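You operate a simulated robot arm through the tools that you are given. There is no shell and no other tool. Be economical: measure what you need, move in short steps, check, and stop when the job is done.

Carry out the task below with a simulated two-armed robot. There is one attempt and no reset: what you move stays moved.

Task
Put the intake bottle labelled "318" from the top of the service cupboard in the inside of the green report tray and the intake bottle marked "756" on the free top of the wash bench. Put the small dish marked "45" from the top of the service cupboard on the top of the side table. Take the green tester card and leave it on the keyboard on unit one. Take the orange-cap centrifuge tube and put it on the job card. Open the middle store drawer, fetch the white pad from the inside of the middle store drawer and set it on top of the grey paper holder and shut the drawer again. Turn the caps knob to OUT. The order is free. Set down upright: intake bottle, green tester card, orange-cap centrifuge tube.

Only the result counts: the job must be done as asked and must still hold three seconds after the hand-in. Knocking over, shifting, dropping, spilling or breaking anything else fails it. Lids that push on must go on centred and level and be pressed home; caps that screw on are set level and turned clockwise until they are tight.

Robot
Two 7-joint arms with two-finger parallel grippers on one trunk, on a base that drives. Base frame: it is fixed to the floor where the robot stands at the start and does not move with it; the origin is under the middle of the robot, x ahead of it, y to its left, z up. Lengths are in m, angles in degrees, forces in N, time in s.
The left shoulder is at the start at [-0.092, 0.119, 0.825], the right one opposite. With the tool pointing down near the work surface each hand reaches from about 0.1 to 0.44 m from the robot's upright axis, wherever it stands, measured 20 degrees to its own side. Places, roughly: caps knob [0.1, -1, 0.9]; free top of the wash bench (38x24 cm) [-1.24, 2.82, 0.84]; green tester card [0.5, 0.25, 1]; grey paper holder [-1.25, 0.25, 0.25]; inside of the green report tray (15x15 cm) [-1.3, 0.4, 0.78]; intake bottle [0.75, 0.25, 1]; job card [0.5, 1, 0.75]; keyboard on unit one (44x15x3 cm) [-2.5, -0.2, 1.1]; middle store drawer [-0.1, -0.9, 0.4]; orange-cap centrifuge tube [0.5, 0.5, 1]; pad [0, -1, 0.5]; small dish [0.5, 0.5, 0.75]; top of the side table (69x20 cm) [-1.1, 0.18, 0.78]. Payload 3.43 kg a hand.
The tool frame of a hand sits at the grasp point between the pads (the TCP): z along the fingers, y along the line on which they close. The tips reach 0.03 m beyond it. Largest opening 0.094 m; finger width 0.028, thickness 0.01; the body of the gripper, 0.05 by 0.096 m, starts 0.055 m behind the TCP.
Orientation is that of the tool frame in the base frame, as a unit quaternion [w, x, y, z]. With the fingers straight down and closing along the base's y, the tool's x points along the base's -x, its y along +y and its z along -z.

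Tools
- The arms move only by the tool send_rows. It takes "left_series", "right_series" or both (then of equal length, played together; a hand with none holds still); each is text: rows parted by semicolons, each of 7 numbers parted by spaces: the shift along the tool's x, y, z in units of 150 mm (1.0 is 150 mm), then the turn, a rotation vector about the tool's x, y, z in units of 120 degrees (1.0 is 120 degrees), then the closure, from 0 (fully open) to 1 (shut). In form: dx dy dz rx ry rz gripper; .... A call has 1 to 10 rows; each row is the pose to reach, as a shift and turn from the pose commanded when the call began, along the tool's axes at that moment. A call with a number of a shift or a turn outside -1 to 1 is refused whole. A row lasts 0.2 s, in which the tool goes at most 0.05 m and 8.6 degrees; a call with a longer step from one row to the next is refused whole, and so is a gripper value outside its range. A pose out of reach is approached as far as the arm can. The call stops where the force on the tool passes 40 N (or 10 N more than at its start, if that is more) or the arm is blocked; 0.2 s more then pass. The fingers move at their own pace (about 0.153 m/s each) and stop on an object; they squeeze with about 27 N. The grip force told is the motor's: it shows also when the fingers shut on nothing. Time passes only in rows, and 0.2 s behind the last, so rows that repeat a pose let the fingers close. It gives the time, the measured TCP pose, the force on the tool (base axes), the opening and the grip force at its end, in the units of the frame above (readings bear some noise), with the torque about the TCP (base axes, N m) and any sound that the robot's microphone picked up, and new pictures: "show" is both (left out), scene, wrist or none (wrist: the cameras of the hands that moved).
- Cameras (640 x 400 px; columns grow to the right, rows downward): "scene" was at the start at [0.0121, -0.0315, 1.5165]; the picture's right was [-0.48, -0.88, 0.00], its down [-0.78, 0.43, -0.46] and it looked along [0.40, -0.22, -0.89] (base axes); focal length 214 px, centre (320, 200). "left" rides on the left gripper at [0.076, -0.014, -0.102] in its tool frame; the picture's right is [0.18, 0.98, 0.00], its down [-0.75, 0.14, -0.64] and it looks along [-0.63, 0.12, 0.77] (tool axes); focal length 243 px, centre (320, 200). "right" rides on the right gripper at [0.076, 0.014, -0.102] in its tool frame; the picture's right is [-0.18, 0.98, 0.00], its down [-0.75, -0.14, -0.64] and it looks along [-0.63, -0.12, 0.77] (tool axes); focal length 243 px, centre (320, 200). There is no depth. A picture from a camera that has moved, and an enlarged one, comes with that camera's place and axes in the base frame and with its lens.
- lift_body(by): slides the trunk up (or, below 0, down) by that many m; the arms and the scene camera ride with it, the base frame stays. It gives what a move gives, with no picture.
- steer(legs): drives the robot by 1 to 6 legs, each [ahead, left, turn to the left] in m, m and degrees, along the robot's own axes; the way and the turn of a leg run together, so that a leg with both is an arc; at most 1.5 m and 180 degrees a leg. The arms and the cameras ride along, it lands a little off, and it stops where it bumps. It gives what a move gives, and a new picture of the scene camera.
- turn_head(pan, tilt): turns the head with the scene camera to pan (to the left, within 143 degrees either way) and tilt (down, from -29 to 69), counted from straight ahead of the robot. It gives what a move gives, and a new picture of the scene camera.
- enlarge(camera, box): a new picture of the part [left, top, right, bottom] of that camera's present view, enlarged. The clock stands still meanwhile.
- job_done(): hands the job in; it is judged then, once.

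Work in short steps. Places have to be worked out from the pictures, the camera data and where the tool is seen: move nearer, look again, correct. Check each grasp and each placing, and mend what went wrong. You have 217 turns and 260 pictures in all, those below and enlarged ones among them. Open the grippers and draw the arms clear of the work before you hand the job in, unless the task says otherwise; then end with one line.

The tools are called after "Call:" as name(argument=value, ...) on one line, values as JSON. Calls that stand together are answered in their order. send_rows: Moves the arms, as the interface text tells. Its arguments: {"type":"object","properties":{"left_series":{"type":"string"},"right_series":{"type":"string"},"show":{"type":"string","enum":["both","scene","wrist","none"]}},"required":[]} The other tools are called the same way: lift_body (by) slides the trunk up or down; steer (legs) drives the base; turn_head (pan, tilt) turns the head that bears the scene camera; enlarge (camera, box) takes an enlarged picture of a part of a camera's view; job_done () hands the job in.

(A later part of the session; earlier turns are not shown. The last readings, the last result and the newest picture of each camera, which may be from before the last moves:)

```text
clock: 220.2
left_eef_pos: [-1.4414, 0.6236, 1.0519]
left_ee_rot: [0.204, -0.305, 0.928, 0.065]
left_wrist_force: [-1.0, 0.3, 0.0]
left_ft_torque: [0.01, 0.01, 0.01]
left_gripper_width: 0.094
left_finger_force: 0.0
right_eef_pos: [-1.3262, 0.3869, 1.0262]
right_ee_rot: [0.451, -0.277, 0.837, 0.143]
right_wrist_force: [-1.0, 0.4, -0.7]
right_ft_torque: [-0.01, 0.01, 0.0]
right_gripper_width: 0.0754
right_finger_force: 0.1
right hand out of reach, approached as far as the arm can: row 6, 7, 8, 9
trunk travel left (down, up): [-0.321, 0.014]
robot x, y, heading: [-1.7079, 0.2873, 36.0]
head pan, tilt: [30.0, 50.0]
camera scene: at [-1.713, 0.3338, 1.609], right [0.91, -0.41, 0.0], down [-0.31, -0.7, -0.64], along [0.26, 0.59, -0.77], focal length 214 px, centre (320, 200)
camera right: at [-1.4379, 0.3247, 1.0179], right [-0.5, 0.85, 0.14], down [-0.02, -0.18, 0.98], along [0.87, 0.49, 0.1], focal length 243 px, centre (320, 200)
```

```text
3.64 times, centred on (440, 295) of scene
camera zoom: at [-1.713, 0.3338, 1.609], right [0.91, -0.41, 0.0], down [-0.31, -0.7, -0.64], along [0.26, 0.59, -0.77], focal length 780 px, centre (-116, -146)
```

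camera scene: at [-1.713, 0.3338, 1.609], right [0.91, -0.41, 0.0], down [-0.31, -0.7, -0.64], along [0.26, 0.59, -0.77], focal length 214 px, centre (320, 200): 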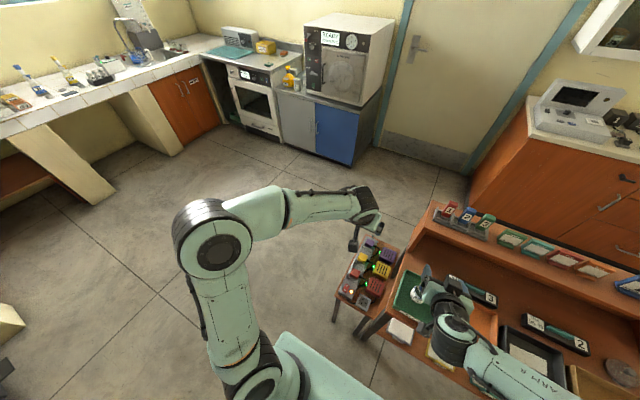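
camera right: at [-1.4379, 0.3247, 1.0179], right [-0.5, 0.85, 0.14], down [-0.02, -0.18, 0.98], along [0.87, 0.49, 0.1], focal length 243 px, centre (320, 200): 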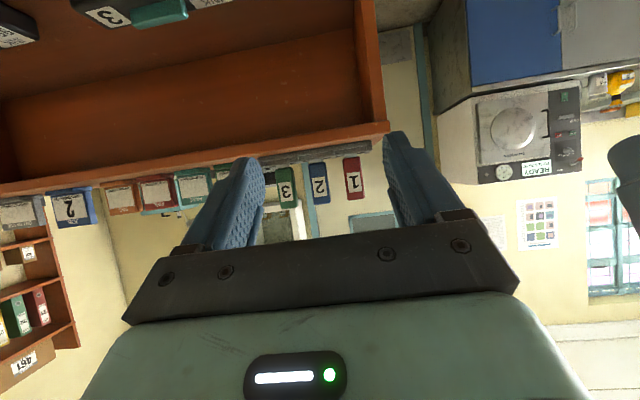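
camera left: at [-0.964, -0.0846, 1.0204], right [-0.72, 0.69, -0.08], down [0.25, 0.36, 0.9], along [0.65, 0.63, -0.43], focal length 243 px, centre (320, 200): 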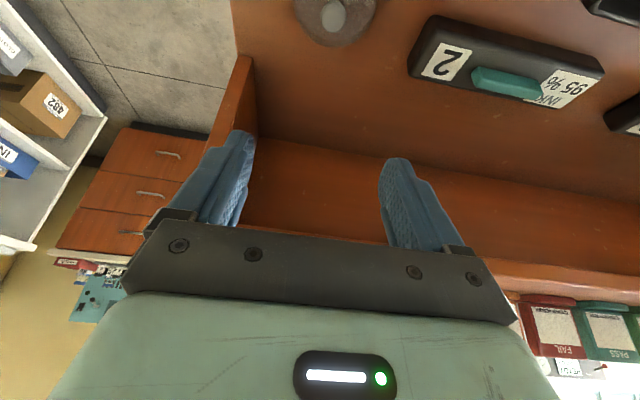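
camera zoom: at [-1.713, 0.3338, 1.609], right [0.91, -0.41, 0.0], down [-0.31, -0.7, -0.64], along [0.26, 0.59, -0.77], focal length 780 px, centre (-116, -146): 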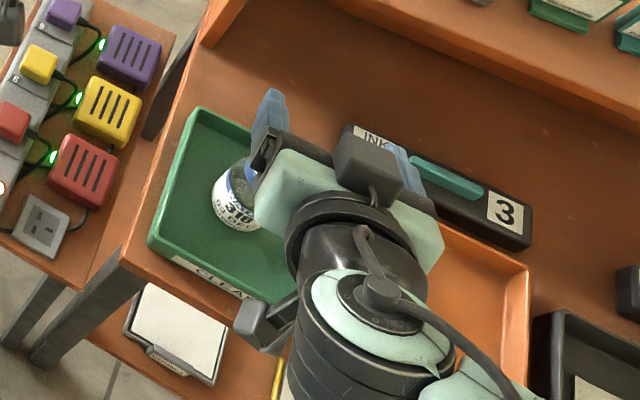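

Bottle 318 stands upright in the green tray. I withdraw the right hand and return by the same route to the cupboard.

Call:
send_rows(right_series="0.03 0 -0.17 0 0 0 0;0.06 0 -0.34 0 0 0 0;0.09 0 -0.51 0 0 0 0;0.12 0 -0.68 0 0 0 0;0.15 0 -0.85 0 0 0 0;0.15 0 -0.85 0 0 0 0", show="none")

Call:
steer(legs=[[-0.2, 0, 0], [0, -1.25, 0], [0, 0, -90], [0, 1.28, 0], [0, 0, 90]])

```text
clock: 221.6
left_eef_pos: [-1.4412, 0.6245, 1.0519]
left_ee_rot: [0.203, -0.306, 0.928, 0.065]
left_wrist_force: [-0.4, 0.1, 0.0]
left_ft_torque: [0.03, 0.01, 0.03]
left_gripper_width: 0.0939
left_finger_force: 0.0
right_eef_pos: [-1.3916, 0.3557, 1.1242]
right_ee_rot: [0.451, -0.277, 0.836, 0.143]
right_wrist_force: [0.7, -0.5, 0.5]
right_ft_torque: [0.01, -0.01, -0.01]
right_gripper_width: 0.094
right_finger_force: 0.1
right hand out of reach, approached as far as the arm can: row 1, 2, 3, 4, 5, 6
trunk travel left (down, up): [-0.321, 0.014]
robot x, y, heading: [-1.7063, 0.2904, 36.1]
head pan, tilt: [30.0, 50.0]
```

```text
clock: 252.8
left_eef_pos: [0.217, 0.169, 1.0515]
left_ee_rot: [0.204, -0.283, 0.935, 0.06]
left_wrist_force: [0.6, -0.8, -0.3]
left_ft_torque: [0.0, 0.0, -0.05]
left_gripper_width: 0.094
left_finger_force: 0.2
right_eef_pos: [0.2517, -0.1018, 1.123]
right_ee_rot: [0.454, -0.256, 0.843, 0.132]
right_wrist_force: [-1.4, 0.3, -0.5]
right_ft_torque: [-0.02, 0.02, -0.01]
right_gripper_width: 0.0938
right_finger_force: 0.1
trunk travel left (down, up): [-0.321, 0.014]
robot x, y, heading: [-0.0677, -0.1528, 33.2]
head pan, tilt: [30.0, 50.0]
camera scene: at [-0.0692, -0.1072, 1.609], right [0.89, -0.45, 0.0], down [-0.34, -0.68, -0.64], along [0.29, 0.57, -0.77], focal length 214 px, centre (320, 200)
```

scene: 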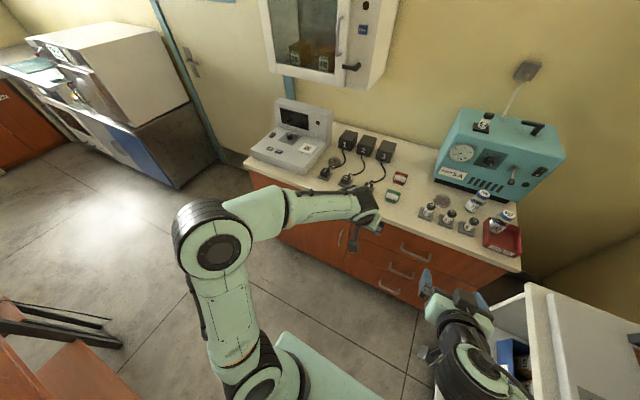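

Approach the cupboard, slightly right and angled for bottle 756.

Call:
steer(legs=[[0.2, -0.06, -3], [0.2, 0, 0]])

Call:
turn_head(pan=-10, tilt=55)

```text
clock: 255.6
left_eef_pos: [0.5805, 0.2908, 1.0513]
left_ee_rot: [0.205, -0.258, 0.943, 0.055]
left_wrist_force: [-0.3, 0.0, -0.4]
left_ft_torque: [-0.05, 0.01, -0.04]
left_gripper_width: 0.0941
left_finger_force: 0.1
right_eef_pos: [0.6014, 0.0189, 1.1235]
right_ee_rot: [0.457, -0.232, 0.85, 0.12]
right_wrist_force: [-0.1, 0.8, 0.9]
right_ft_torque: [0.03, 0.04, -0.01]
right_gripper_width: 0.0942
right_finger_force: 0.0
trunk travel left (down, up): [-0.321, 0.014]
robot x, y, heading: [0.2791, -0.0133, 30.4]
head pan, tilt: [30.0, 50.0]
stopped in leg 2: the robot was blocked; the commanded pose is now the measured one
camera scene: at [0.2817, 0.0307, 1.6094], right [0.87, -0.5, 0.0], down [-0.38, -0.67, -0.64], along [0.32, 0.56, -0.77], focal length 214 px, centre (320, 200)
```

scene: 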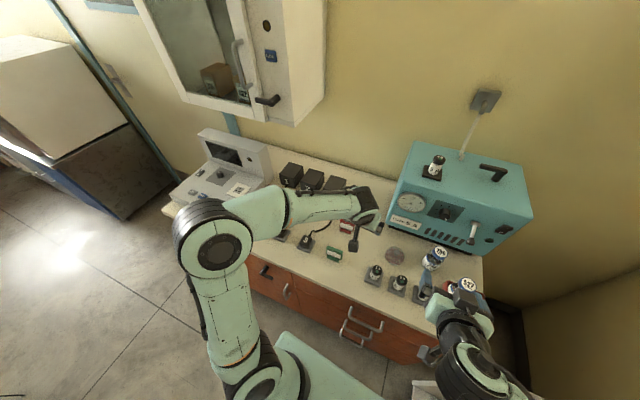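

```text
clock: 256.7
left_eef_pos: [0.5792, 0.2876, 1.0505]
left_ee_rot: [0.206, -0.258, 0.942, 0.055]
left_wrist_force: [-0.1, -0.1, 0.4]
left_ft_torque: [-0.01, -0.01, 0.01]
left_gripper_width: 0.0941
left_finger_force: 0.0
right_eef_pos: [0.599, 0.017, 1.123]
right_ee_rot: [0.459, -0.232, 0.849, 0.119]
right_wrist_force: [0.5, 0.3, 0.0]
right_ft_torque: [-0.03, 0.03, -0.01]
right_gripper_width: 0.0937
right_finger_force: 0.1
trunk travel left (down, up): [-0.321, 0.014]
robot x, y, heading: [0.2844, -0.016, 30.4]
head pan, tilt: [-10.0, 55.0]
camera scene: at [0.308, -0.0126, 1.6026], right [0.35, -0.94, 0.0], down [-0.77, -0.28, -0.57], along [0.54, 0.2, -0.82], focal length 214 px, centre (320, 200)
```

scene: 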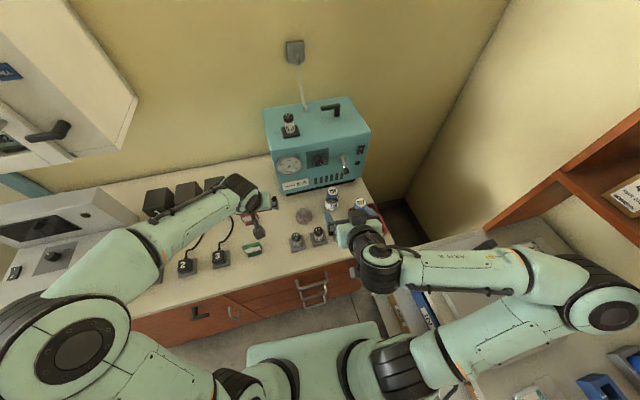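

Bottle 756 is near [0.79, 0.115]. Move the right hand ahead toward it.

Call:
send_rows(right_series="-0.08 -0.02 0.2 0 0 0 0;-0.16 -0.05 0.4 0 0 0 0;-0.24 -0.08 0.6 0 0 0 0;-0.347 -0.08 0.89 0 0 0 0;-0.347 -0.08 0.89 0 0 0 0", show="wrist")

```text
clock: 257.9
left_eef_pos: [0.5789, 0.2882, 1.0518]
left_ee_rot: [0.206, -0.258, 0.942, 0.055]
left_wrist_force: [0.3, 0.7, 0.5]
left_ft_torque: [0.02, 0.0, 0.0]
left_gripper_width: 0.094
left_finger_force: 0.1
right_eef_pos: [0.7281, 0.0767, 1.0947]
right_ee_rot: [0.458, -0.232, 0.85, 0.119]
right_wrist_force: [-0.4, 0.0, -0.9]
right_ft_torque: [0.04, 0.01, -0.02]
right_gripper_width: 0.094
right_finger_force: 0.0
trunk travel left (down, up): [-0.321, 0.014]
robot x, y, heading: [0.2794, -0.0137, 30.1]
head pan, tilt: [-10.0, 55.0]
camera right: at [0.6105, 0.0249, 1.0874], right [-0.41, 0.9, 0.14], down [-0.04, -0.17, 0.98], along [0.91, 0.4, 0.1], focal length 243 px, centre (320, 200)
```

right: 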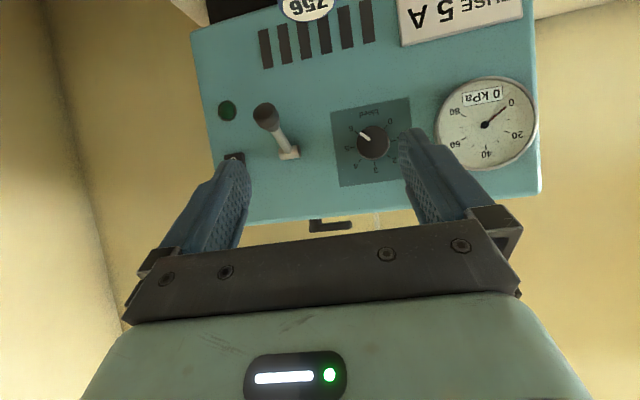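

Cap centre ≈[0.778, 0.110]. Forward 5.7 cm, then down to z≈1.0 around it.

Call:
send_rows(right_series="-0.1 0.02 0.16 0 0 0 0;-0.21 0.024 0.317 0 0 0 0;-0.05 0.024 0.425 0 0 0 0;0.12 0.024 0.535 0 0 0 0;0.29 0.024 0.647 0 0 0 0;0.29 0.024 0.647 0 0 0 0", show="wrist")

```text
clock: 258.9
left_eef_pos: [0.5772, 0.2865, 1.0515]
left_ee_rot: [0.206, -0.257, 0.943, 0.055]
left_wrist_force: [0.4, 0.4, -0.8]
left_ft_torque: [-0.02, 0.01, -0.03]
left_gripper_width: 0.0942
left_finger_force: 0.1
right_eef_pos: [0.7744, 0.1105, 1.0536]
right_ee_rot: [0.473, -0.234, 0.842, 0.116]
right_wrist_force: [-15.4, -11.1, 14.5]
right_ft_torque: [-0.72, -0.34, -1.01]
right_gripper_width: 0.094
right_finger_force: 0.1
trunk travel left (down, up): [-0.321, 0.014]
robot x, y, heading: [0.2772, -0.0129, 30.2]
head pan, tilt: [-10.0, 55.0]
stopped in row 5 (right hand): the force on the tool passed its limit at 46 N (the readings are from after the stop); the commanded pose is now the measured one
camera right: at [0.6564, 0.0586, 1.0413], right [-0.41, 0.9, 0.13], down [-0.07, -0.17, 0.98], along [0.91, 0.4, 0.14], focal length 243 px, centre (320, 200)
```

right: 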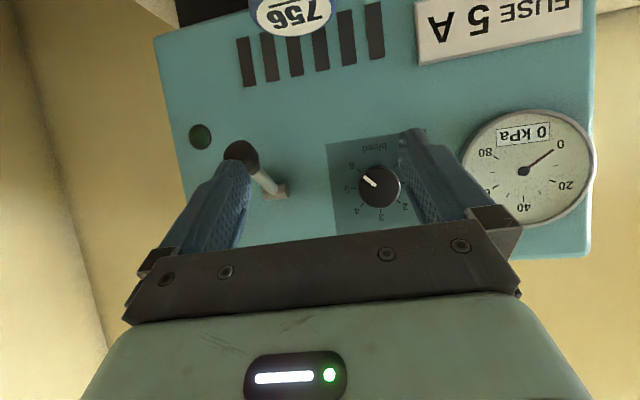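

The right finger touched the teal unit's lever. I back straight out, reduce pitch to 40°, and will come in lower from the front with a narrower opening.

Call:
send_rows(right_series="-0.03 0 -0.12 0 0 0 0;0.05 0 -0.3 0 0 0 0.3;0.15 0 -0.48 0 0.05 0 0.3;0.237 0 -0.637 0 0.1 0 0.3;0.237 0 -0.637 0 0.152 0 0.3;0.237 0 -0.637 0 0.152 0 0.3", show="wrist")

Call:
enlarge(camera="scene", box=[250, 90, 410, 270])

```text
clock: 260.3
left_eef_pos: [0.5783, 0.29, 1.0507]
left_ee_rot: [0.205, -0.257, 0.943, 0.055]
left_wrist_force: [0.0, -0.3, -0.2]
left_ft_torque: [0.0, -0.03, -0.02]
left_gripper_width: 0.0939
left_finger_force: 0.0
right_eef_pos: [0.6911, 0.0615, 1.0718]
right_ee_rot: [0.331, -0.251, 0.907, 0.077]
right_wrist_force: [0.1, -1.1, -0.4]
right_ft_torque: [-0.03, 0.01, 0.0]
right_gripper_width: 0.0659
right_finger_force: 0.0
trunk travel left (down, up): [-0.321, 0.014]
robot x, y, heading: [0.2787, -0.0078, 30.2]
head pan, tilt: [-10.0, 55.0]
camera right: at [0.575, 0.0122, 1.1009], right [-0.38, 0.92, 0.09], down [0.21, -0.01, 0.98], along [0.9, 0.39, -0.18], focal length 243 px, centre (320, 200)
```

right: 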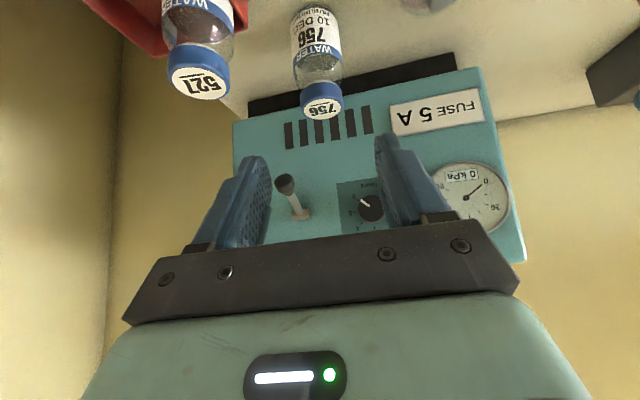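

```text
2.22 times, centred on (330, 180) of scene
camera zoom: at [0.3067, -0.0119, 1.6025], right [0.34, -0.94, 0.0], down [-0.77, -0.28, -0.57], along [0.54, 0.2, -0.82], focal length 477 px, centre (298, 244)
```

zoom: 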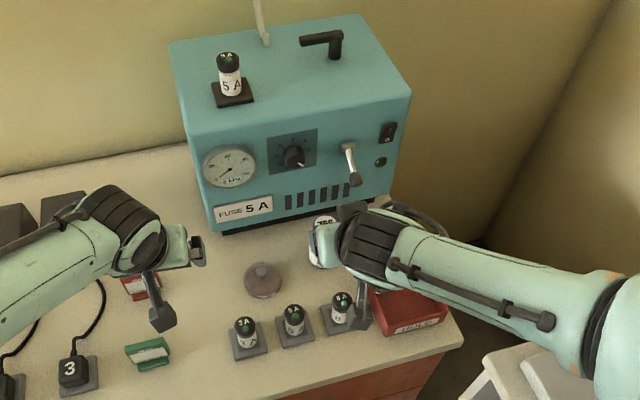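

Lever looks unchanged. Lower in front of the bottle to z≈0.972.

Call:
send_rows(right_series="0.06 0 0.15 0 0 0 0.3;0.14 0 0.3 0 0 0 0.3;0.23 0 0.45 0 0 0 0.3;0.31 0 0.583 0 0 0 0.3;0.31 0 0.583 0 0 0 0.3", show="wrist")

```text
clock: 261.5
left_eef_pos: [0.5788, 0.2901, 1.0503]
left_ee_rot: [0.206, -0.257, 0.943, 0.055]
left_wrist_force: [0.1, 0.6, 0.4]
left_ft_torque: [-0.02, -0.01, -0.01]
left_gripper_width: 0.094
left_finger_force: 0.1
right_eef_pos: [0.7082, 0.0679, 0.9759]
right_ee_rot: [0.331, -0.25, 0.907, 0.078]
right_wrist_force: [0.4, 0.6, 0.0]
right_ft_torque: [0.03, 0.02, 0.03]
right_gripper_width: 0.0655
right_finger_force: 0.1
trunk travel left (down, up): [-0.321, 0.014]
robot x, y, heading: [0.2805, -0.0153, 30.0]
head pan, tilt: [-10.0, 55.0]
camera right: at [0.5939, 0.0188, 1.0046], right [-0.37, 0.92, 0.09], down [0.21, -0.02, 0.98], along [0.9, 0.39, -0.18], focal length 243 px, centre (320, 200)
```

right: 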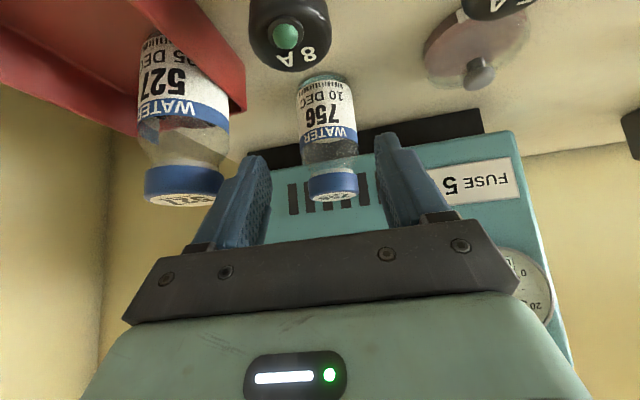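

Aligned. Forward 8 cm at this height, fingers straddling the cap.

Call:
send_rows(right_series="-0.1 0 0.09 0 0 0 0.3;-0.2 0 0.18 0 0 0 0.3;-0.3 0 0.28 0 0 0 0.3;-0.395 0 0.38 0 0 0 0.3;-0.395 0 0.38 0 0 0 0.3", show="wrist")

```text
clock: 262.7
left_eef_pos: [0.5794, 0.2879, 1.0515]
left_ee_rot: [0.206, -0.258, 0.942, 0.055]
left_wrist_force: [0.8, -0.9, -0.3]
left_ft_torque: [0.02, 0.01, 0.0]
left_gripper_width: 0.0938
left_finger_force: 0.0
right_eef_pos: [0.7807, 0.1137, 0.9697]
right_ee_rot: [0.331, -0.25, 0.907, 0.078]
right_wrist_force: [0.1, -0.2, 0.5]
right_ft_torque: [-0.01, -0.02, -0.03]
right_gripper_width: 0.066
right_finger_force: 0.1
trunk travel left (down, up): [-0.321, 0.014]
robot x, y, heading: [0.275, -0.0169, 30.1]
head pan, tilt: [-10.0, 55.0]
camera right: at [0.6664, 0.0635, 0.9978], right [-0.37, 0.92, 0.09], down [0.21, -0.02, 0.98], along [0.9, 0.39, -0.18], focal length 243 px, centre (320, 200)
```

right: 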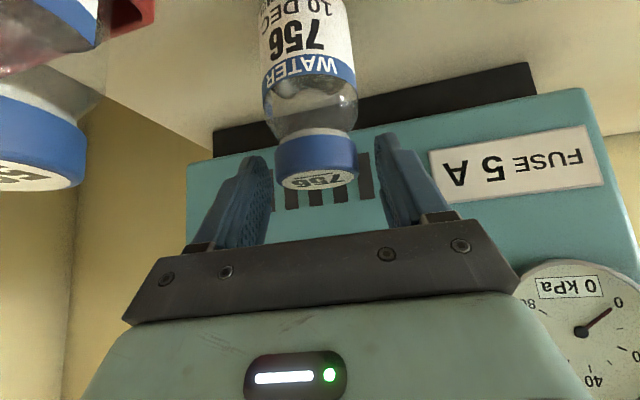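

Cap is between the pads. Close and lift.

Call:
send_rows(right_series="0 0 0 0 0 0 0.6;0 0 0 0 0 0 1;0 0 0 0 0 0 1;0 0 0 0 0 0 1;-0.05 0 -0.06 0 0 0 1;-0.12 0 -0.14 0 0 0 1;-0.2 0 -0.24 0 0 0 1;-0.2 0 -0.24 0 0 0 1", show="wrist")

```text
clock: 264.5
left_eef_pos: [0.5798, 0.2884, 1.0526]
left_ee_rot: [0.204, -0.258, 0.943, 0.055]
left_wrist_force: [-0.3, 0.9, 0.1]
left_ft_torque: [0.01, 0.0, -0.02]
left_gripper_width: 0.0941
left_finger_force: 0.0
right_eef_pos: [0.7796, 0.1127, 1.0142]
right_ee_rot: [0.33, -0.25, 0.907, 0.078]
right_wrist_force: [-0.5, -0.5, -1.1]
right_ft_torque: [0.04, -0.01, 0.0]
right_gripper_width: 0.0453
right_finger_force: 27.2
trunk travel left (down, up): [-0.321, 0.014]
robot x, y, heading: [0.2776, -0.0115, 30.2]
head pan, tilt: [-10.0, 55.0]
camera right: at [0.6643, 0.0636, 1.0434], right [-0.37, 0.92, 0.09], down [0.21, -0.02, 0.98], along [0.9, 0.39, -0.18], focal length 243 px, centre (320, 200)
```

right: 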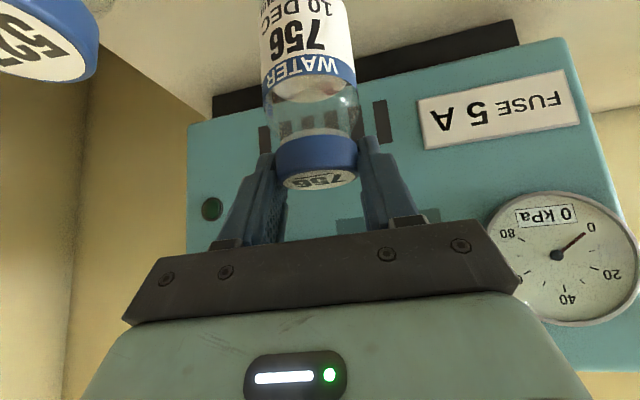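

Held at 45 mm. Raise another 8 cm and draw back.

Call:
send_rows(right_series="-0.1 0 -0.12 0 0 0 1;-0.2 0 -0.25 0 0 0 1;-0.341 0 -0.411 0 0 0 1;-0.2 0 -0.52 0 0 0 1;-0.06 0 -0.64 0 0 0 1;0.07 0 -0.75 0 0 0 1;0.2 0 -0.86 0 0 0 1;0.33 0 -0.97 0 0 0 1;0.33 0 -0.97 0 0 0 1", show="none")

Call:
enlarge(camera="left", box=[0, 0, 640, 400])

```text
clock: 266.5
left_eef_pos: [0.5794, 0.2891, 1.051]
left_ee_rot: [0.205, -0.258, 0.943, 0.054]
left_wrist_force: [1.1, -0.6, 0.4]
left_ft_torque: [0.02, 0.0, -0.02]
left_gripper_width: 0.094
left_finger_force: 0.1
right_eef_pos: [0.6664, 0.0465, 1.0948]
right_ee_rot: [0.33, -0.249, 0.907, 0.077]
right_wrist_force: [0.7, 0.6, -1.5]
right_ft_torque: [0.03, 0.01, 0.0]
right_gripper_width: 0.0453
right_finger_force: 27.3
trunk travel left (down, up): [-0.321, 0.014]
robot x, y, heading: [0.2821, -0.0148, 30.3]
head pan, tilt: [-10.0, 55.0]
```

```text
1.00 times, centred on (320, 200) of left (not enlarged: the box is as wide or as high as the picture)
camera zoom: at [0.4903, 0.2195, 1.1127], right [-0.64, 0.76, -0.08], down [0.29, 0.34, 0.9], along [0.71, 0.55, -0.44], focal length 243 px, centre (320, 200)
```

zoom: 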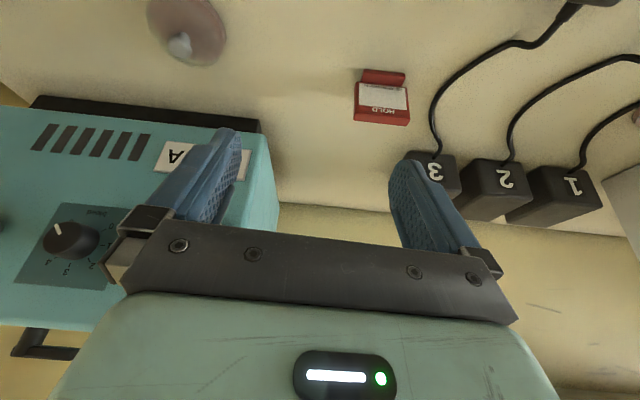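

Now the green card ≈[0.502, 0.311] with the left hand: bring it above with the tool vertical and squared to the card.

Call:
send_rows(left_series="0.1 0.08 0.03 0 0.04 -0.01 0;0.2 0.16 0.06 0 0.08 -0.018 0;0.3 0.24 0.09 0 0.12 -0.027 0;0.39 0.32 0.12 0 0.16 -0.036 0;0.472 0.387 0.151 0 0.2 -0.046 0;0.472 0.387 0.151 0 0.2 -0.046 0", show="wrist")

```text
clock: 267.9
left_eef_pos: [0.503, 0.3081, 0.9982]
left_ee_rot: [0.007, -0.308, 0.951, -0.009]
left_wrist_force: [-0.4, 0.6, 0.2]
left_ft_torque: [-0.02, 0.01, -0.01]
left_gripper_width: 0.0939
left_finger_force: 0.0
right_eef_pos: [0.6662, 0.0484, 1.0971]
right_ee_rot: [0.331, -0.249, 0.907, 0.077]
right_wrist_force: [-1.1, 0.0, -1.4]
right_ft_torque: [0.01, 0.0, 0.02]
right_gripper_width: 0.0451
right_finger_force: 26.7
trunk travel left (down, up): [-0.321, 0.014]
robot x, y, heading: [0.2746, -0.0161, 30.3]
head pan, tilt: [-10.0, 55.0]
camera left: at [0.4474, 0.254, 1.1025], right [-0.72, 0.69, -0.02], down [0.52, 0.57, 0.64], along [0.46, 0.45, -0.76], focal length 243 px, centre (320, 200)
```

left: 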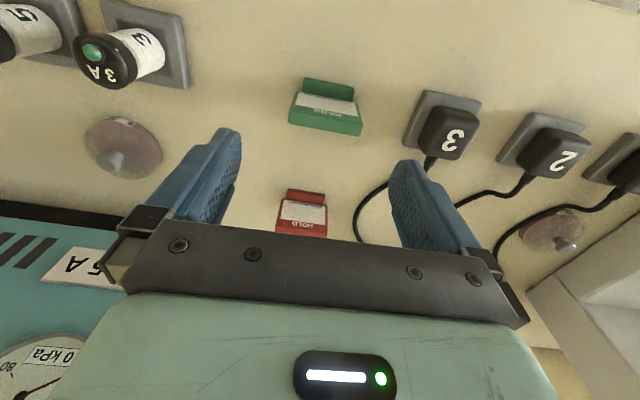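

Card is right below, centred ([0.501, 0.3105]). Descend 10 cm around its sides and close.

Call:
send_rows(left_series="0 0.02 0.2 0 0 0 0;0 0.02 0.4 0 0 0 0;0 0.02 0.58 0 0 0 0;0 0.02 0.69 0 0 0 0;0 0.02 0.69 0 0 0 0.2;0 0.02 0.69 0 0 0 0.7;0 0.02 0.69 0 0 0 1;0 0.02 0.69 0 0 0 1", show="wrist")

```text
clock: 269.7
left_eef_pos: [0.5012, 0.3108, 0.8957]
left_ee_rot: [0.008, -0.307, 0.952, -0.009]
left_wrist_force: [-0.3, 0.2, -0.4]
left_ft_torque: [-0.01, 0.0, -0.05]
left_gripper_width: 0.0596
left_finger_force: 27.2
right_eef_pos: [0.6665, 0.0473, 1.0955]
right_ee_rot: [0.331, -0.249, 0.907, 0.078]
right_wrist_force: [0.7, 0.5, -2.2]
right_ft_torque: [0.0, -0.01, -0.02]
right_gripper_width: 0.0448
right_finger_force: 26.4
trunk travel left (down, up): [-0.321, 0.014]
robot x, y, heading: [0.2795, -0.0138, 30.0]
head pan, tilt: [-10.0, 55.0]
camera left: at [0.4463, 0.2565, 0.9989], right [-0.72, 0.69, -0.02], down [0.52, 0.56, 0.64], along [0.46, 0.45, -0.76], focal length 243 px, centre (320, 200)
```

left: 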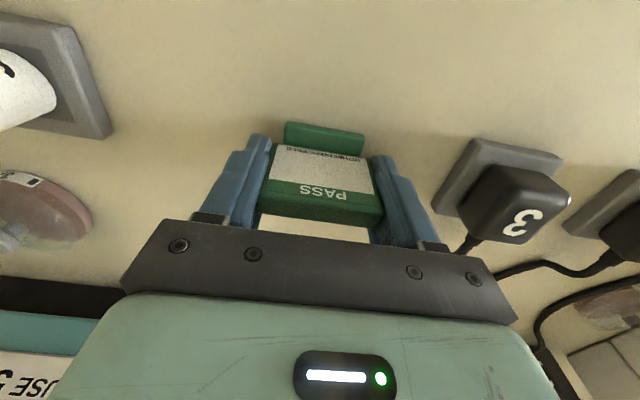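

Card gripped (60 mm). Lift it, retract, raise trunk and back off.

Call:
send_rows(left_series="0 0 -0.25 0 0 0 1;0 0 -0.5 0 0 0 1;0 0 -0.75 0 0 0 1;0.1 0 -0.95 0 0 0 1;0.3 0 -1 0 0 0 1;0.5 0 -1 0 0 0 1;0.5 0 -1 0 0 0 1", show="wrist")

Call:
lift_body(by=0.07)

Call:
steer(legs=[[-0.42, 0, 0], [0, 0.06, -84], [0, -1.28, 0], [0, 0, -90]])

```text
clock: 271.3
left_eef_pos: [0.4382, 0.2717, 1.0448]
left_ee_rot: [0.007, -0.309, 0.951, -0.01]
left_wrist_force: [-0.4, 0.1, -0.1]
left_ft_torque: [0.01, -0.01, -0.05]
left_gripper_width: 0.0593
left_finger_force: 26.7
right_eef_pos: [0.6678, 0.0479, 1.0955]
right_ee_rot: [0.33, -0.25, 0.907, 0.077]
right_wrist_force: [0.4, -0.2, -1.6]
right_ft_torque: [-0.01, 0.0, 0.02]
right_gripper_width: 0.0449
right_finger_force: 27.2
trunk travel left (down, up): [-0.321, 0.014]
robot x, y, heading: [0.2731, -0.0154, 30.1]
head pan, tilt: [-10.0, 55.0]
camera left: at [0.383, 0.2171, 1.148], right [-0.72, 0.69, -0.02], down [0.52, 0.56, 0.64], along [0.46, 0.45, -0.76], focal length 243 px, centre (320, 200)
```

left: 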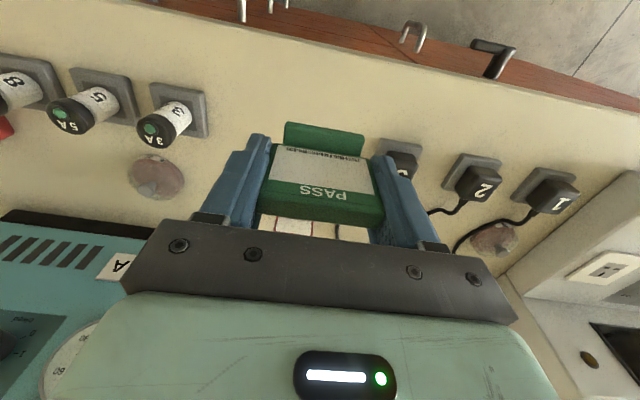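

```text
clock: 271.9
left_eef_pos: [0.44, 0.2705, 1.0613]
left_ee_rot: [0.007, -0.307, 0.952, -0.009]
left_wrist_force: [-0.6, -1.0, -0.6]
left_ft_torque: [0.0, 0.01, -0.04]
left_gripper_width: 0.0594
left_finger_force: 27.2
right_eef_pos: [0.6656, 0.0481, 1.1101]
right_ee_rot: [0.331, -0.249, 0.907, 0.078]
right_wrist_force: [-0.1, 0.0, -0.9]
right_ft_torque: [0.02, -0.02, -0.01]
right_gripper_width: 0.0449
right_finger_force: 27.1
right hand out of reach, approached as far as the arm can: row 1
trunk travel left (down, up): [-0.335, 0.0]
robot x, y, heading: [0.2811, -0.0148, 30.3]
head pan, tilt: [-10.0, 55.0]
```

```text
clock: 293.2
left_eef_pos: [-1.2369, -1.2501, 1.0614]
left_ee_rot: [-0.009, 0.936, 0.353, -0.009]
left_wrist_force: [0.1, -0.2, -0.1]
left_ft_torque: [-0.04, 0.02, -0.02]
left_gripper_width: 0.0591
left_finger_force: 26.4
right_eef_pos: [-1.483, -1.0522, 1.1095]
right_ee_rot: [0.094, 0.894, 0.293, -0.327]
right_wrist_force: [-0.6, -0.2, -1.2]
right_ft_torque: [-0.01, 0.0, -0.03]
right_gripper_width: 0.0435
right_finger_force: 27.4
trunk travel left (down, up): [-0.335, 0.0]
robot x, y, heading: [-1.1044, -0.9531, -144.3]
head pan, tilt: [-10.0, 55.0]
camera scene: at [-1.133, -0.9594, 1.6158], right [-0.43, 0.9, 0.0], down [0.74, 0.35, -0.57], along [-0.52, -0.25, -0.82], focal length 214 px, centre (320, 200)
```

scene: 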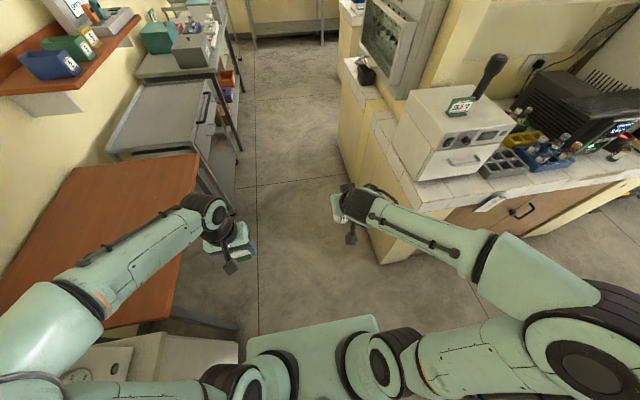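

Now strafe right along the counter (toward the keyboard) 1.0 m and look.

Call:
steer(legs=[[0, -1.0, 0]])

Call:
turn_head(pan=-25, tilt=40)

```text
clock: 302.4
left_eef_pos: [-1.8265, -0.4226, 1.0608]
left_ee_rot: [-0.009, 0.937, 0.349, -0.009]
left_wrist_force: [0.0, -0.2, -0.5]
left_ft_torque: [0.01, -0.01, 0.0]
left_gripper_width: 0.0592
left_finger_force: 26.9
right_eef_pos: [-2.071, -0.2218, 1.1101]
right_ee_rot: [0.093, 0.895, 0.289, -0.327]
right_wrist_force: [-0.6, -0.2, -0.1]
right_ft_torque: [-0.01, -0.01, -0.01]
right_gripper_width: 0.0434
right_finger_force: 27.0
trunk travel left (down, up): [-0.335, 0.0]
robot x, y, heading: [-1.6886, -0.1235, -145.0]
head pan, tilt: [-10.0, 55.0]
camera scene: at [-1.7203, -0.1317, 1.6158], right [-0.42, 0.91, 0.0], down [0.74, 0.35, -0.57], along [-0.52, -0.24, -0.82], focal length 214 px, centre (320, 200)
```

scene: 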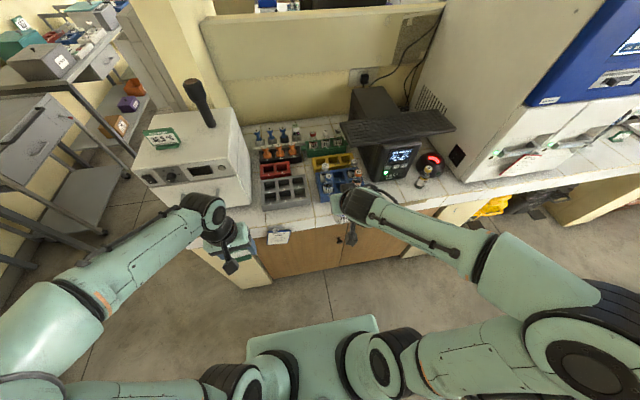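

```text
clock: 303.2
left_eef_pos: [-1.8258, -0.4235, 1.0617]
left_ee_rot: [-0.009, 0.937, 0.35, -0.008]
left_wrist_force: [-0.6, 0.9, -0.1]
left_ft_torque: [-0.01, 0.03, -0.02]
left_gripper_width: 0.0594
left_finger_force: 26.4
right_eef_pos: [-2.0714, -0.2217, 1.1098]
right_ee_rot: [0.092, 0.895, 0.29, -0.327]
right_wrist_force: [0.3, 0.6, -1.0]
right_ft_torque: [-0.02, -0.02, 0.01]
right_gripper_width: 0.0433
right_finger_force: 26.9
trunk travel left (down, up): [-0.335, 0.0]
robot x, y, heading: [-1.6924, -0.1254, -145.0]
head pan, tilt: [-25.0, 40.0]
camera scene: at [-1.7386, -0.1162, 1.6364], right [-0.18, 0.98, 0.0], down [0.63, 0.11, -0.77], along [-0.75, -0.14, -0.64], focal length 214 px, centre (320, 200)
```

scene: 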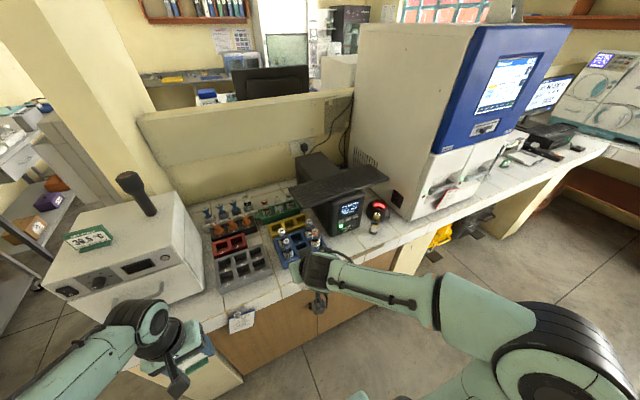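

The keyboard lies on top of the dark unit, near [-2.47, -0.17, 1.1]. Enlarge it.

Call:
enlarge(camera="scene", box=[270, 140, 410, 250])

```text
3.64 times, centred on (340, 195) of scene
camera zoom: at [-1.7386, -0.1162, 1.6364], right [-0.18, 0.98, 0.0], down [0.63, 0.11, -0.77], along [-0.75, -0.14, -0.64], focal length 780 px, centre (247, 218)
```

zoom: 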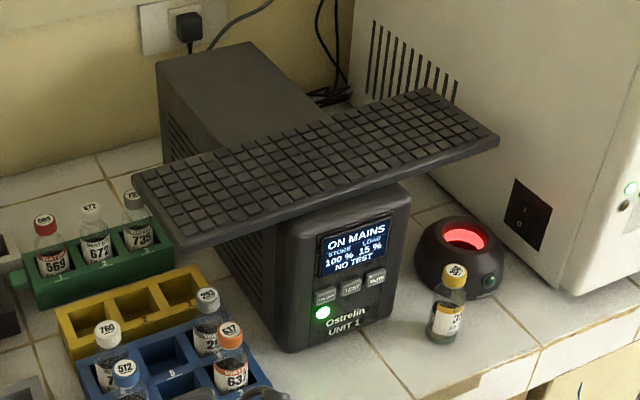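

Keyboard is aligned with the counter, centre ≈[-2.475, -0.176]. I pull the right hand (bottle) in, then move right 0.46 m and up to the counter.

Call:
send_rows(right_series="0.2 0 -0.16 0 0 0 1;0.4 0 -0.32 0 0 0 1;0.6 0 -0.48 0 0 0 1;0.77 0 -0.64 0 0 0 1;0.77 0 -0.64 0 0 0 1", show="none")

Call:
steer(legs=[[0, -0.45, -1], [0.22, 0, 0]])

Call:
turn_head(pan=0, tilt=45)

```text
clock: 304.4
left_eef_pos: [-1.8274, -0.4227, 1.0609]
left_ee_rot: [-0.009, 0.937, 0.349, -0.008]
left_wrist_force: [0.8, -0.6, 0.5]
left_ft_torque: [-0.02, -0.03, 0.01]
left_gripper_width: 0.0594
left_finger_force: 27.0
right_eef_pos: [-1.9516, -0.1424, 1.1203]
right_ee_rot: [0.091, 0.896, 0.288, -0.326]
right_wrist_force: [0.1, -0.1, -1.5]
right_ft_torque: [0.01, 0.02, 0.0]
right_gripper_width: 0.0434
right_finger_force: 26.8
right hand out of reach, approached as far as the arm can: row 4, 5
trunk travel left (down, up): [-0.335, 0.0]
robot x, y, heading: [-1.695, -0.1244, -144.8]
head pan, tilt: [-25.0, 40.0]
```

```text
clock: 310.2
left_eef_pos: [-2.2647, -0.1685, 1.0615]
left_ee_rot: [-0.009, 0.941, 0.338, -0.006]
left_wrist_force: [-0.6, -0.5, -0.9]
left_ft_torque: [-0.02, -0.02, 0.05]
left_gripper_width: 0.0595
left_finger_force: 26.9
right_eef_pos: [-2.3827, 0.1155, 1.1208]
right_ee_rot: [0.087, 0.899, 0.278, -0.326]
right_wrist_force: [-0.2, 0.9, -0.4]
right_ft_torque: [-0.03, -0.01, -0.04]
right_gripper_width: 0.0434
right_finger_force: 26.8
trunk travel left (down, up): [-0.335, 0.0]
robot x, y, heading: [-2.1212, 0.1225, -146.0]
head pan, tilt: [-25.0, 40.0]
stopped in leg 2: the robot was blocked; the commanded pose is now the measured one
camera scene: at [-2.1701, 0.1359, 1.6366], right [-0.15, 0.99, 0.0], down [0.64, 0.1, -0.77], along [-0.76, -0.12, -0.64], focal length 214 px, centre (320, 200)
```

scene: 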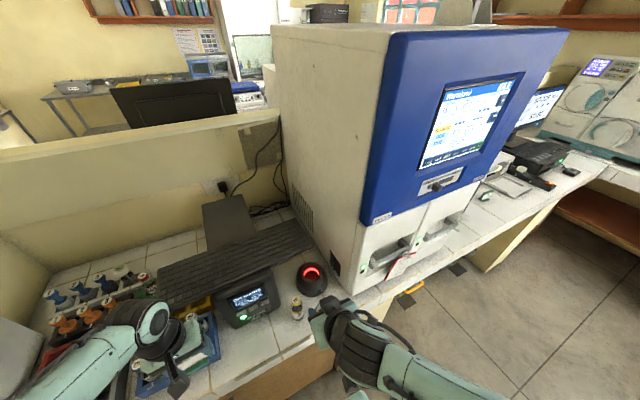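

```text
clock: 311.1
left_eef_pos: [-2.2633, -0.1675, 1.0603]
left_ee_rot: [-0.01, 0.941, 0.338, -0.007]
left_wrist_force: [0.2, 0.3, 0.5]
left_ft_torque: [0.03, -0.01, -0.01]
left_gripper_width: 0.0594
left_finger_force: 26.7
right_eef_pos: [-2.3819, 0.1153, 1.121]
right_ee_rot: [0.088, 0.899, 0.279, -0.326]
right_wrist_force: [0.5, -0.3, -1.1]
right_ft_torque: [0.0, 0.0, 0.0]
right_gripper_width: 0.0433
right_finger_force: 27.1
trunk travel left (down, up): [-0.335, 0.0]
robot x, y, heading: [-2.1205, 0.1284, -146.2]
head pan, tilt: [0.0, 45.0]
camera scene: at [-2.1521, 0.1048, 1.6292], right [-0.56, 0.83, 0.0], down [0.59, 0.39, -0.71], along [-0.59, -0.39, -0.71], focal length 214 px, centre (320, 200)
```

scene: 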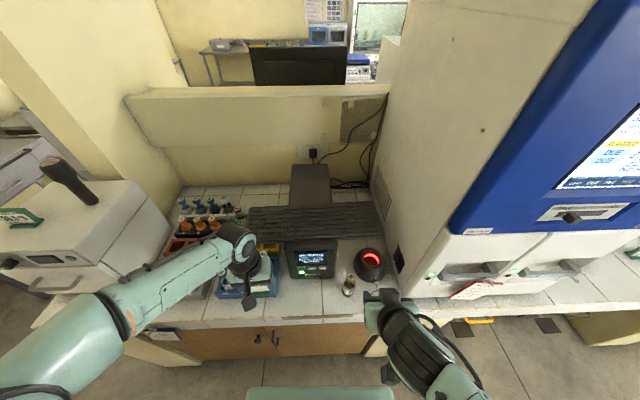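

Raise the card above the keyboard level and bring it toward the keyboard to view with the wrist camera.

Call:
send_rows(left_series="0 0 -0.3 0 0 0 1;0 0 -0.6 0 0 0.01 1;-0.2 -0.2 -0.65 0 0 0.03 1;-0.38 -0.4 -0.65 0 0 0.03 1;-0.56 -0.58 -0.65 0 0 0.03 1;-0.73 -0.74 -0.65 0 0 0.03 1;-0.73 -0.74 -0.65 0 0 0.03 1", show="wrist")

```text
clock: 312.7
left_eef_pos: [-2.4165, -0.1517, 1.1618]
left_ee_rot: [-0.009, 0.951, 0.308, -0.008]
left_wrist_force: [0.1, 0.4, -0.4]
left_ft_torque: [0.05, 0.01, 0.02]
left_gripper_width: 0.0593
left_finger_force: 27.0
right_eef_pos: [-2.38, 0.1158, 1.1214]
right_ee_rot: [0.088, 0.899, 0.279, -0.327]
right_wrist_force: [-0.9, 0.3, -1.9]
right_ft_torque: [0.01, 0.02, 0.02]
right_gripper_width: 0.0433
right_finger_force: 26.8
trunk travel left (down, up): [-0.335, 0.0]
robot x, y, heading: [-2.1188, 0.126, -146.5]
head pan, tilt: [0.0, 45.0]
camera left: at [-2.3608, -0.0979, 1.2641], right [0.73, -0.69, -0.02], down [-0.51, -0.56, 0.65], along [-0.46, -0.46, -0.76], focal length 243 px, centre (320, 200)
```

left: 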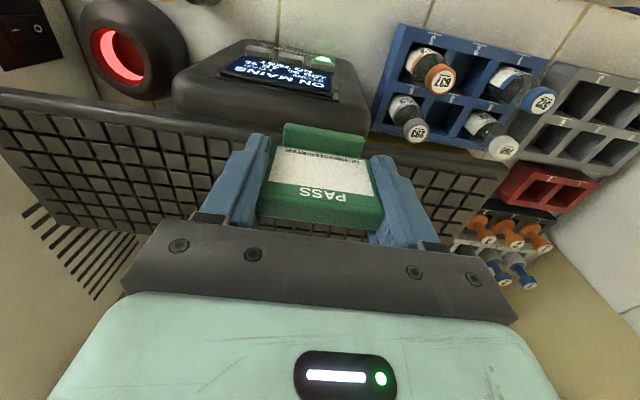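

Keyboard top z≈1.087, centre [-2.518, -0.156]. Move 7.3 cm forward and 4.7 cm right at this height.

Call:
send_rows(left_series="-0.12 -0.1 0 0 0 0 1;-0.25 -0.2 0 0 0 0 1;-0.37 -0.31 0 0 0 0 1;-0.487 -0.313 0 0 0 0 1;-0.487 -0.313 0 0 0 0 1", show="both")

```text
clock: 313.9
left_eef_pos: [-2.5038, -0.1575, 1.1642]
left_ee_rot: [-0.01, 0.951, 0.308, -0.007]
left_wrist_force: [0.2, 0.4, 0.1]
left_ft_torque: [0.02, 0.0, -0.01]
left_gripper_width: 0.0593
left_finger_force: 26.9
right_eef_pos: [-2.3816, 0.1168, 1.1201]
right_ee_rot: [0.088, 0.899, 0.278, -0.326]
right_wrist_force: [0.0, -0.7, -0.8]
right_ft_torque: [-0.01, 0.01, -0.02]
right_gripper_width: 0.0434
right_finger_force: 27.1
trunk travel left (down, up): [-0.335, 0.0]
robot x, y, heading: [-2.1251, 0.1282, -146.2]
head pan, tilt: [0.0, 45.0]
camera scene: at [-2.1515, 0.1052, 1.6292], right [-0.56, 0.83, 0.0], down [0.59, 0.39, -0.71], along [-0.59, -0.39, -0.71], focal length 214 px, centre (320, 200)
camera left: at [-2.4491, -0.1033, 1.2661], right [0.72, -0.69, -0.02], down [-0.51, -0.56, 0.65], along [-0.46, -0.46, -0.76], focal length 243 px, centre (320, 200)
```

scene: 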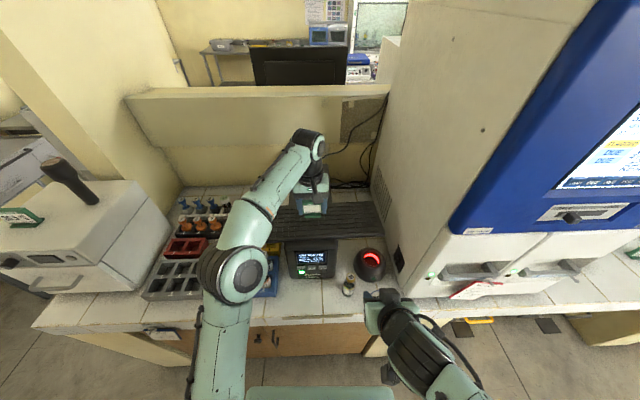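
left: 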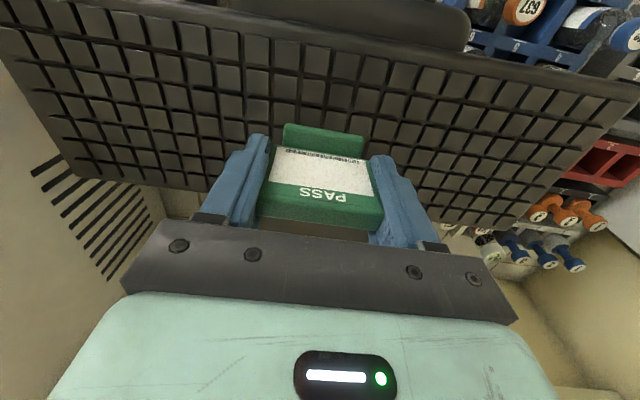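

Centred over the keyboard. Lower 3 cm, then in 2 mm steps.

Call:
send_rows(left_series="0 0 0.07 0 0 0 1;0 0 0.14 0 0 0 1;0 0 0.2 0 0 0 1;0 0 0.2 0 0 0 1", show="none")

Call:
send_rows(left_series="0 0 0.012 0 0 0 1;0 0 0.024 0 0 0 1;0 0 0.024 0 0 0 1", show="wrist")

```text
clock: 314.9
left_eef_pos: [-2.503, -0.1557, 1.134]
left_ee_rot: [-0.009, 0.951, 0.308, -0.008]
left_wrist_force: [-0.4, -0.9, 1.1]
left_ft_torque: [0.03, -0.03, 0.01]
left_gripper_width: 0.0593
left_finger_force: 27.2
right_eef_pos: [-2.3813, 0.117, 1.1206]
right_ee_rot: [0.088, 0.899, 0.278, -0.327]
right_wrist_force: [-0.3, 0.7, -1.1]
right_ft_torque: [-0.03, 0.0, 0.04]
right_gripper_width: 0.0436
right_finger_force: 27.2
trunk travel left (down, up): [-0.335, 0.0]
robot x, y, heading: [-2.1216, 0.1253, -146.1]
head pan, tilt: [0.0, 45.0]
```

```text
clock: 315.7
left_eef_pos: [-2.5041, -0.155, 1.1298]
left_ee_rot: [-0.009, 0.951, 0.308, -0.009]
left_wrist_force: [-0.7, -0.9, -0.7]
left_ft_torque: [0.03, -0.04, 0.01]
left_gripper_width: 0.0594
left_finger_force: 26.9
right_eef_pos: [-2.3818, 0.1175, 1.1217]
right_ee_rot: [0.088, 0.899, 0.278, -0.327]
right_wrist_force: [0.0, 0.7, -0.9]
right_ft_torque: [-0.02, 0.03, -0.03]
right_gripper_width: 0.0433
right_finger_force: 26.6
trunk travel left (down, up): [-0.335, 0.0]
robot x, y, heading: [-2.1209, 0.1242, -146.1]
head pan, tilt: [0.0, 45.0]
camera left: at [-2.4482, -0.1014, 1.2325], right [0.72, -0.69, -0.02], down [-0.51, -0.56, 0.65], along [-0.46, -0.46, -0.76], focal length 243 px, centre (320, 200)
```

left: 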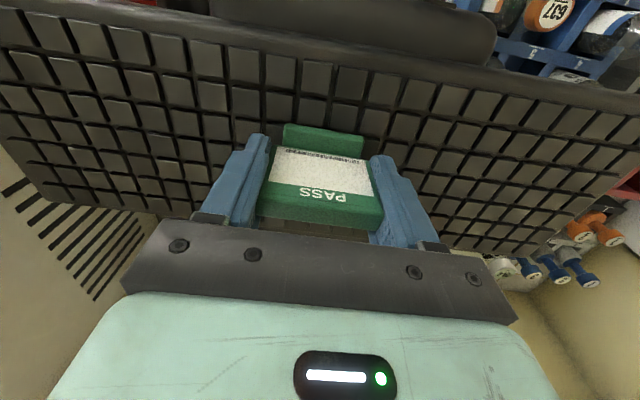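

Continue down in 2 mm steps.

Call:
send_rows(left_series="0 0 0.013 0 0 0 1;0 0 0.013 0 0 0 1", show="none")

Call:
send_rows(left_series="0 0 0.013 0 0 0 1;0 0 0.013 0 0 0 1", show="none")

Call:
send_rows(left_series="0 0 0.013 0 0 0 1;0 0 0.013 0 0 0 1", show="none")

```text
clock: 316.3
left_eef_pos: [-2.5036, -0.1583, 1.128]
left_ee_rot: [-0.009, 0.951, 0.309, -0.008]
left_wrist_force: [-0.8, 0.8, 0.4]
left_ft_torque: [-0.03, -0.02, 0.0]
left_gripper_width: 0.0597
left_finger_force: 27.4
right_eef_pos: [-2.3823, 0.1162, 1.1214]
right_ee_rot: [0.087, 0.899, 0.277, -0.327]
right_wrist_force: [0.4, 0.4, -1.9]
right_ft_torque: [0.0, -0.02, -0.03]
right_gripper_width: 0.0434
right_finger_force: 27.4
trunk travel left (down, up): [-0.335, 0.0]
robot x, y, heading: [-2.1225, 0.1242, -146.0]
head pan, tilt: [0.0, 45.0]
```

```text
clock: 316.9
left_eef_pos: [-2.5035, -0.1565, 1.1259]
left_ee_rot: [-0.009, 0.951, 0.309, -0.008]
left_wrist_force: [1.1, -1.2, 2.7]
left_ft_torque: [-0.07, -0.08, -0.02]
left_gripper_width: 0.0594
left_finger_force: 27.1
right_eef_pos: [-2.3817, 0.1163, 1.1216]
right_ee_rot: [0.088, 0.899, 0.279, -0.326]
right_wrist_force: [0.7, -0.7, -0.4]
right_ft_torque: [0.01, 0.0, 0.0]
right_gripper_width: 0.0434
right_finger_force: 27.3
trunk travel left (down, up): [-0.335, 0.0]
robot x, y, heading: [-2.1203, 0.1246, -146.0]
head pan, tilt: [0.0, 45.0]
```

```text
clock: 317.5
left_eef_pos: [-2.5033, -0.1569, 1.1277]
left_ee_rot: [-0.009, 0.951, 0.308, -0.01]
left_wrist_force: [-1.0, -1.8, 15.3]
left_ft_torque: [-0.2, -0.4, -0.06]
left_gripper_width: 0.0593
left_finger_force: 27.1
right_eef_pos: [-2.381, 0.1166, 1.1207]
right_ee_rot: [0.088, 0.898, 0.279, -0.328]
right_wrist_force: [0.3, -0.2, -0.9]
right_ft_torque: [0.01, 0.04, 0.01]
right_gripper_width: 0.0434
right_finger_force: 26.8
trunk travel left (down, up): [-0.335, 0.0]
robot x, y, heading: [-2.122, 0.1279, -146.3]
head pan, tilt: [0.0, 45.0]
```

Contact. Relieve slightly, open, and rise straight up.

Call:
send_rows(left_series="0 0 -0.013 0 0 0 1;0 0 -0.013 0 0 0 0.7;0 0 -0.013 0 0 0 0.4;0 0 -0.013 0 0 0 0.2;0 0 -0.15 0 0 0 0.2;0 0 -0.35 0 0 0 0.2;0 0 -0.6 0 0 0 0.2;0 0 -0.6 0 0 0 0.2", show="wrist")

```text
clock: 319.3
left_eef_pos: [-2.5008, -0.1569, 1.2143]
left_ee_rot: [-0.008, 0.952, 0.307, -0.009]
left_wrist_force: [-0.1, -1.7, 0.8]
left_ft_torque: [0.01, 0.0, 0.02]
left_gripper_width: 0.075
left_finger_force: 0.1
right_eef_pos: [-2.3806, 0.1157, 1.1203]
right_ee_rot: [0.087, 0.899, 0.279, -0.326]
right_wrist_force: [0.4, -0.5, -0.8]
right_ft_torque: [0.02, 0.03, -0.01]
right_gripper_width: 0.0434
right_finger_force: 27.0
trunk travel left (down, up): [-0.335, 0.0]
robot x, y, heading: [-2.122, 0.1258, -146.5]
head pan, tilt: [0.0, 45.0]
camera left: at [-2.4454, -0.1023, 1.3167], right [0.72, -0.69, -0.02], down [-0.51, -0.56, 0.65], along [-0.46, -0.46, -0.76], focal length 243 px, centre (320, 200)
```

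left: 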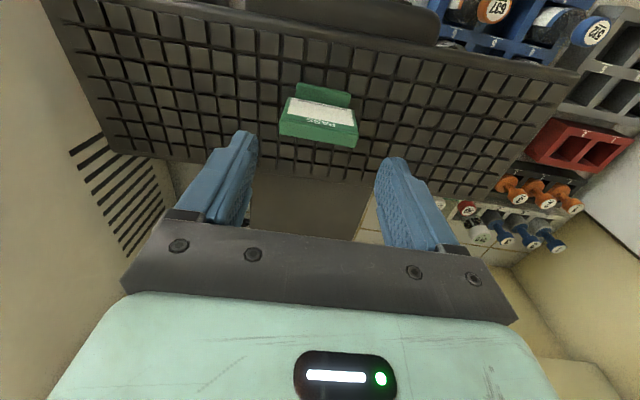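

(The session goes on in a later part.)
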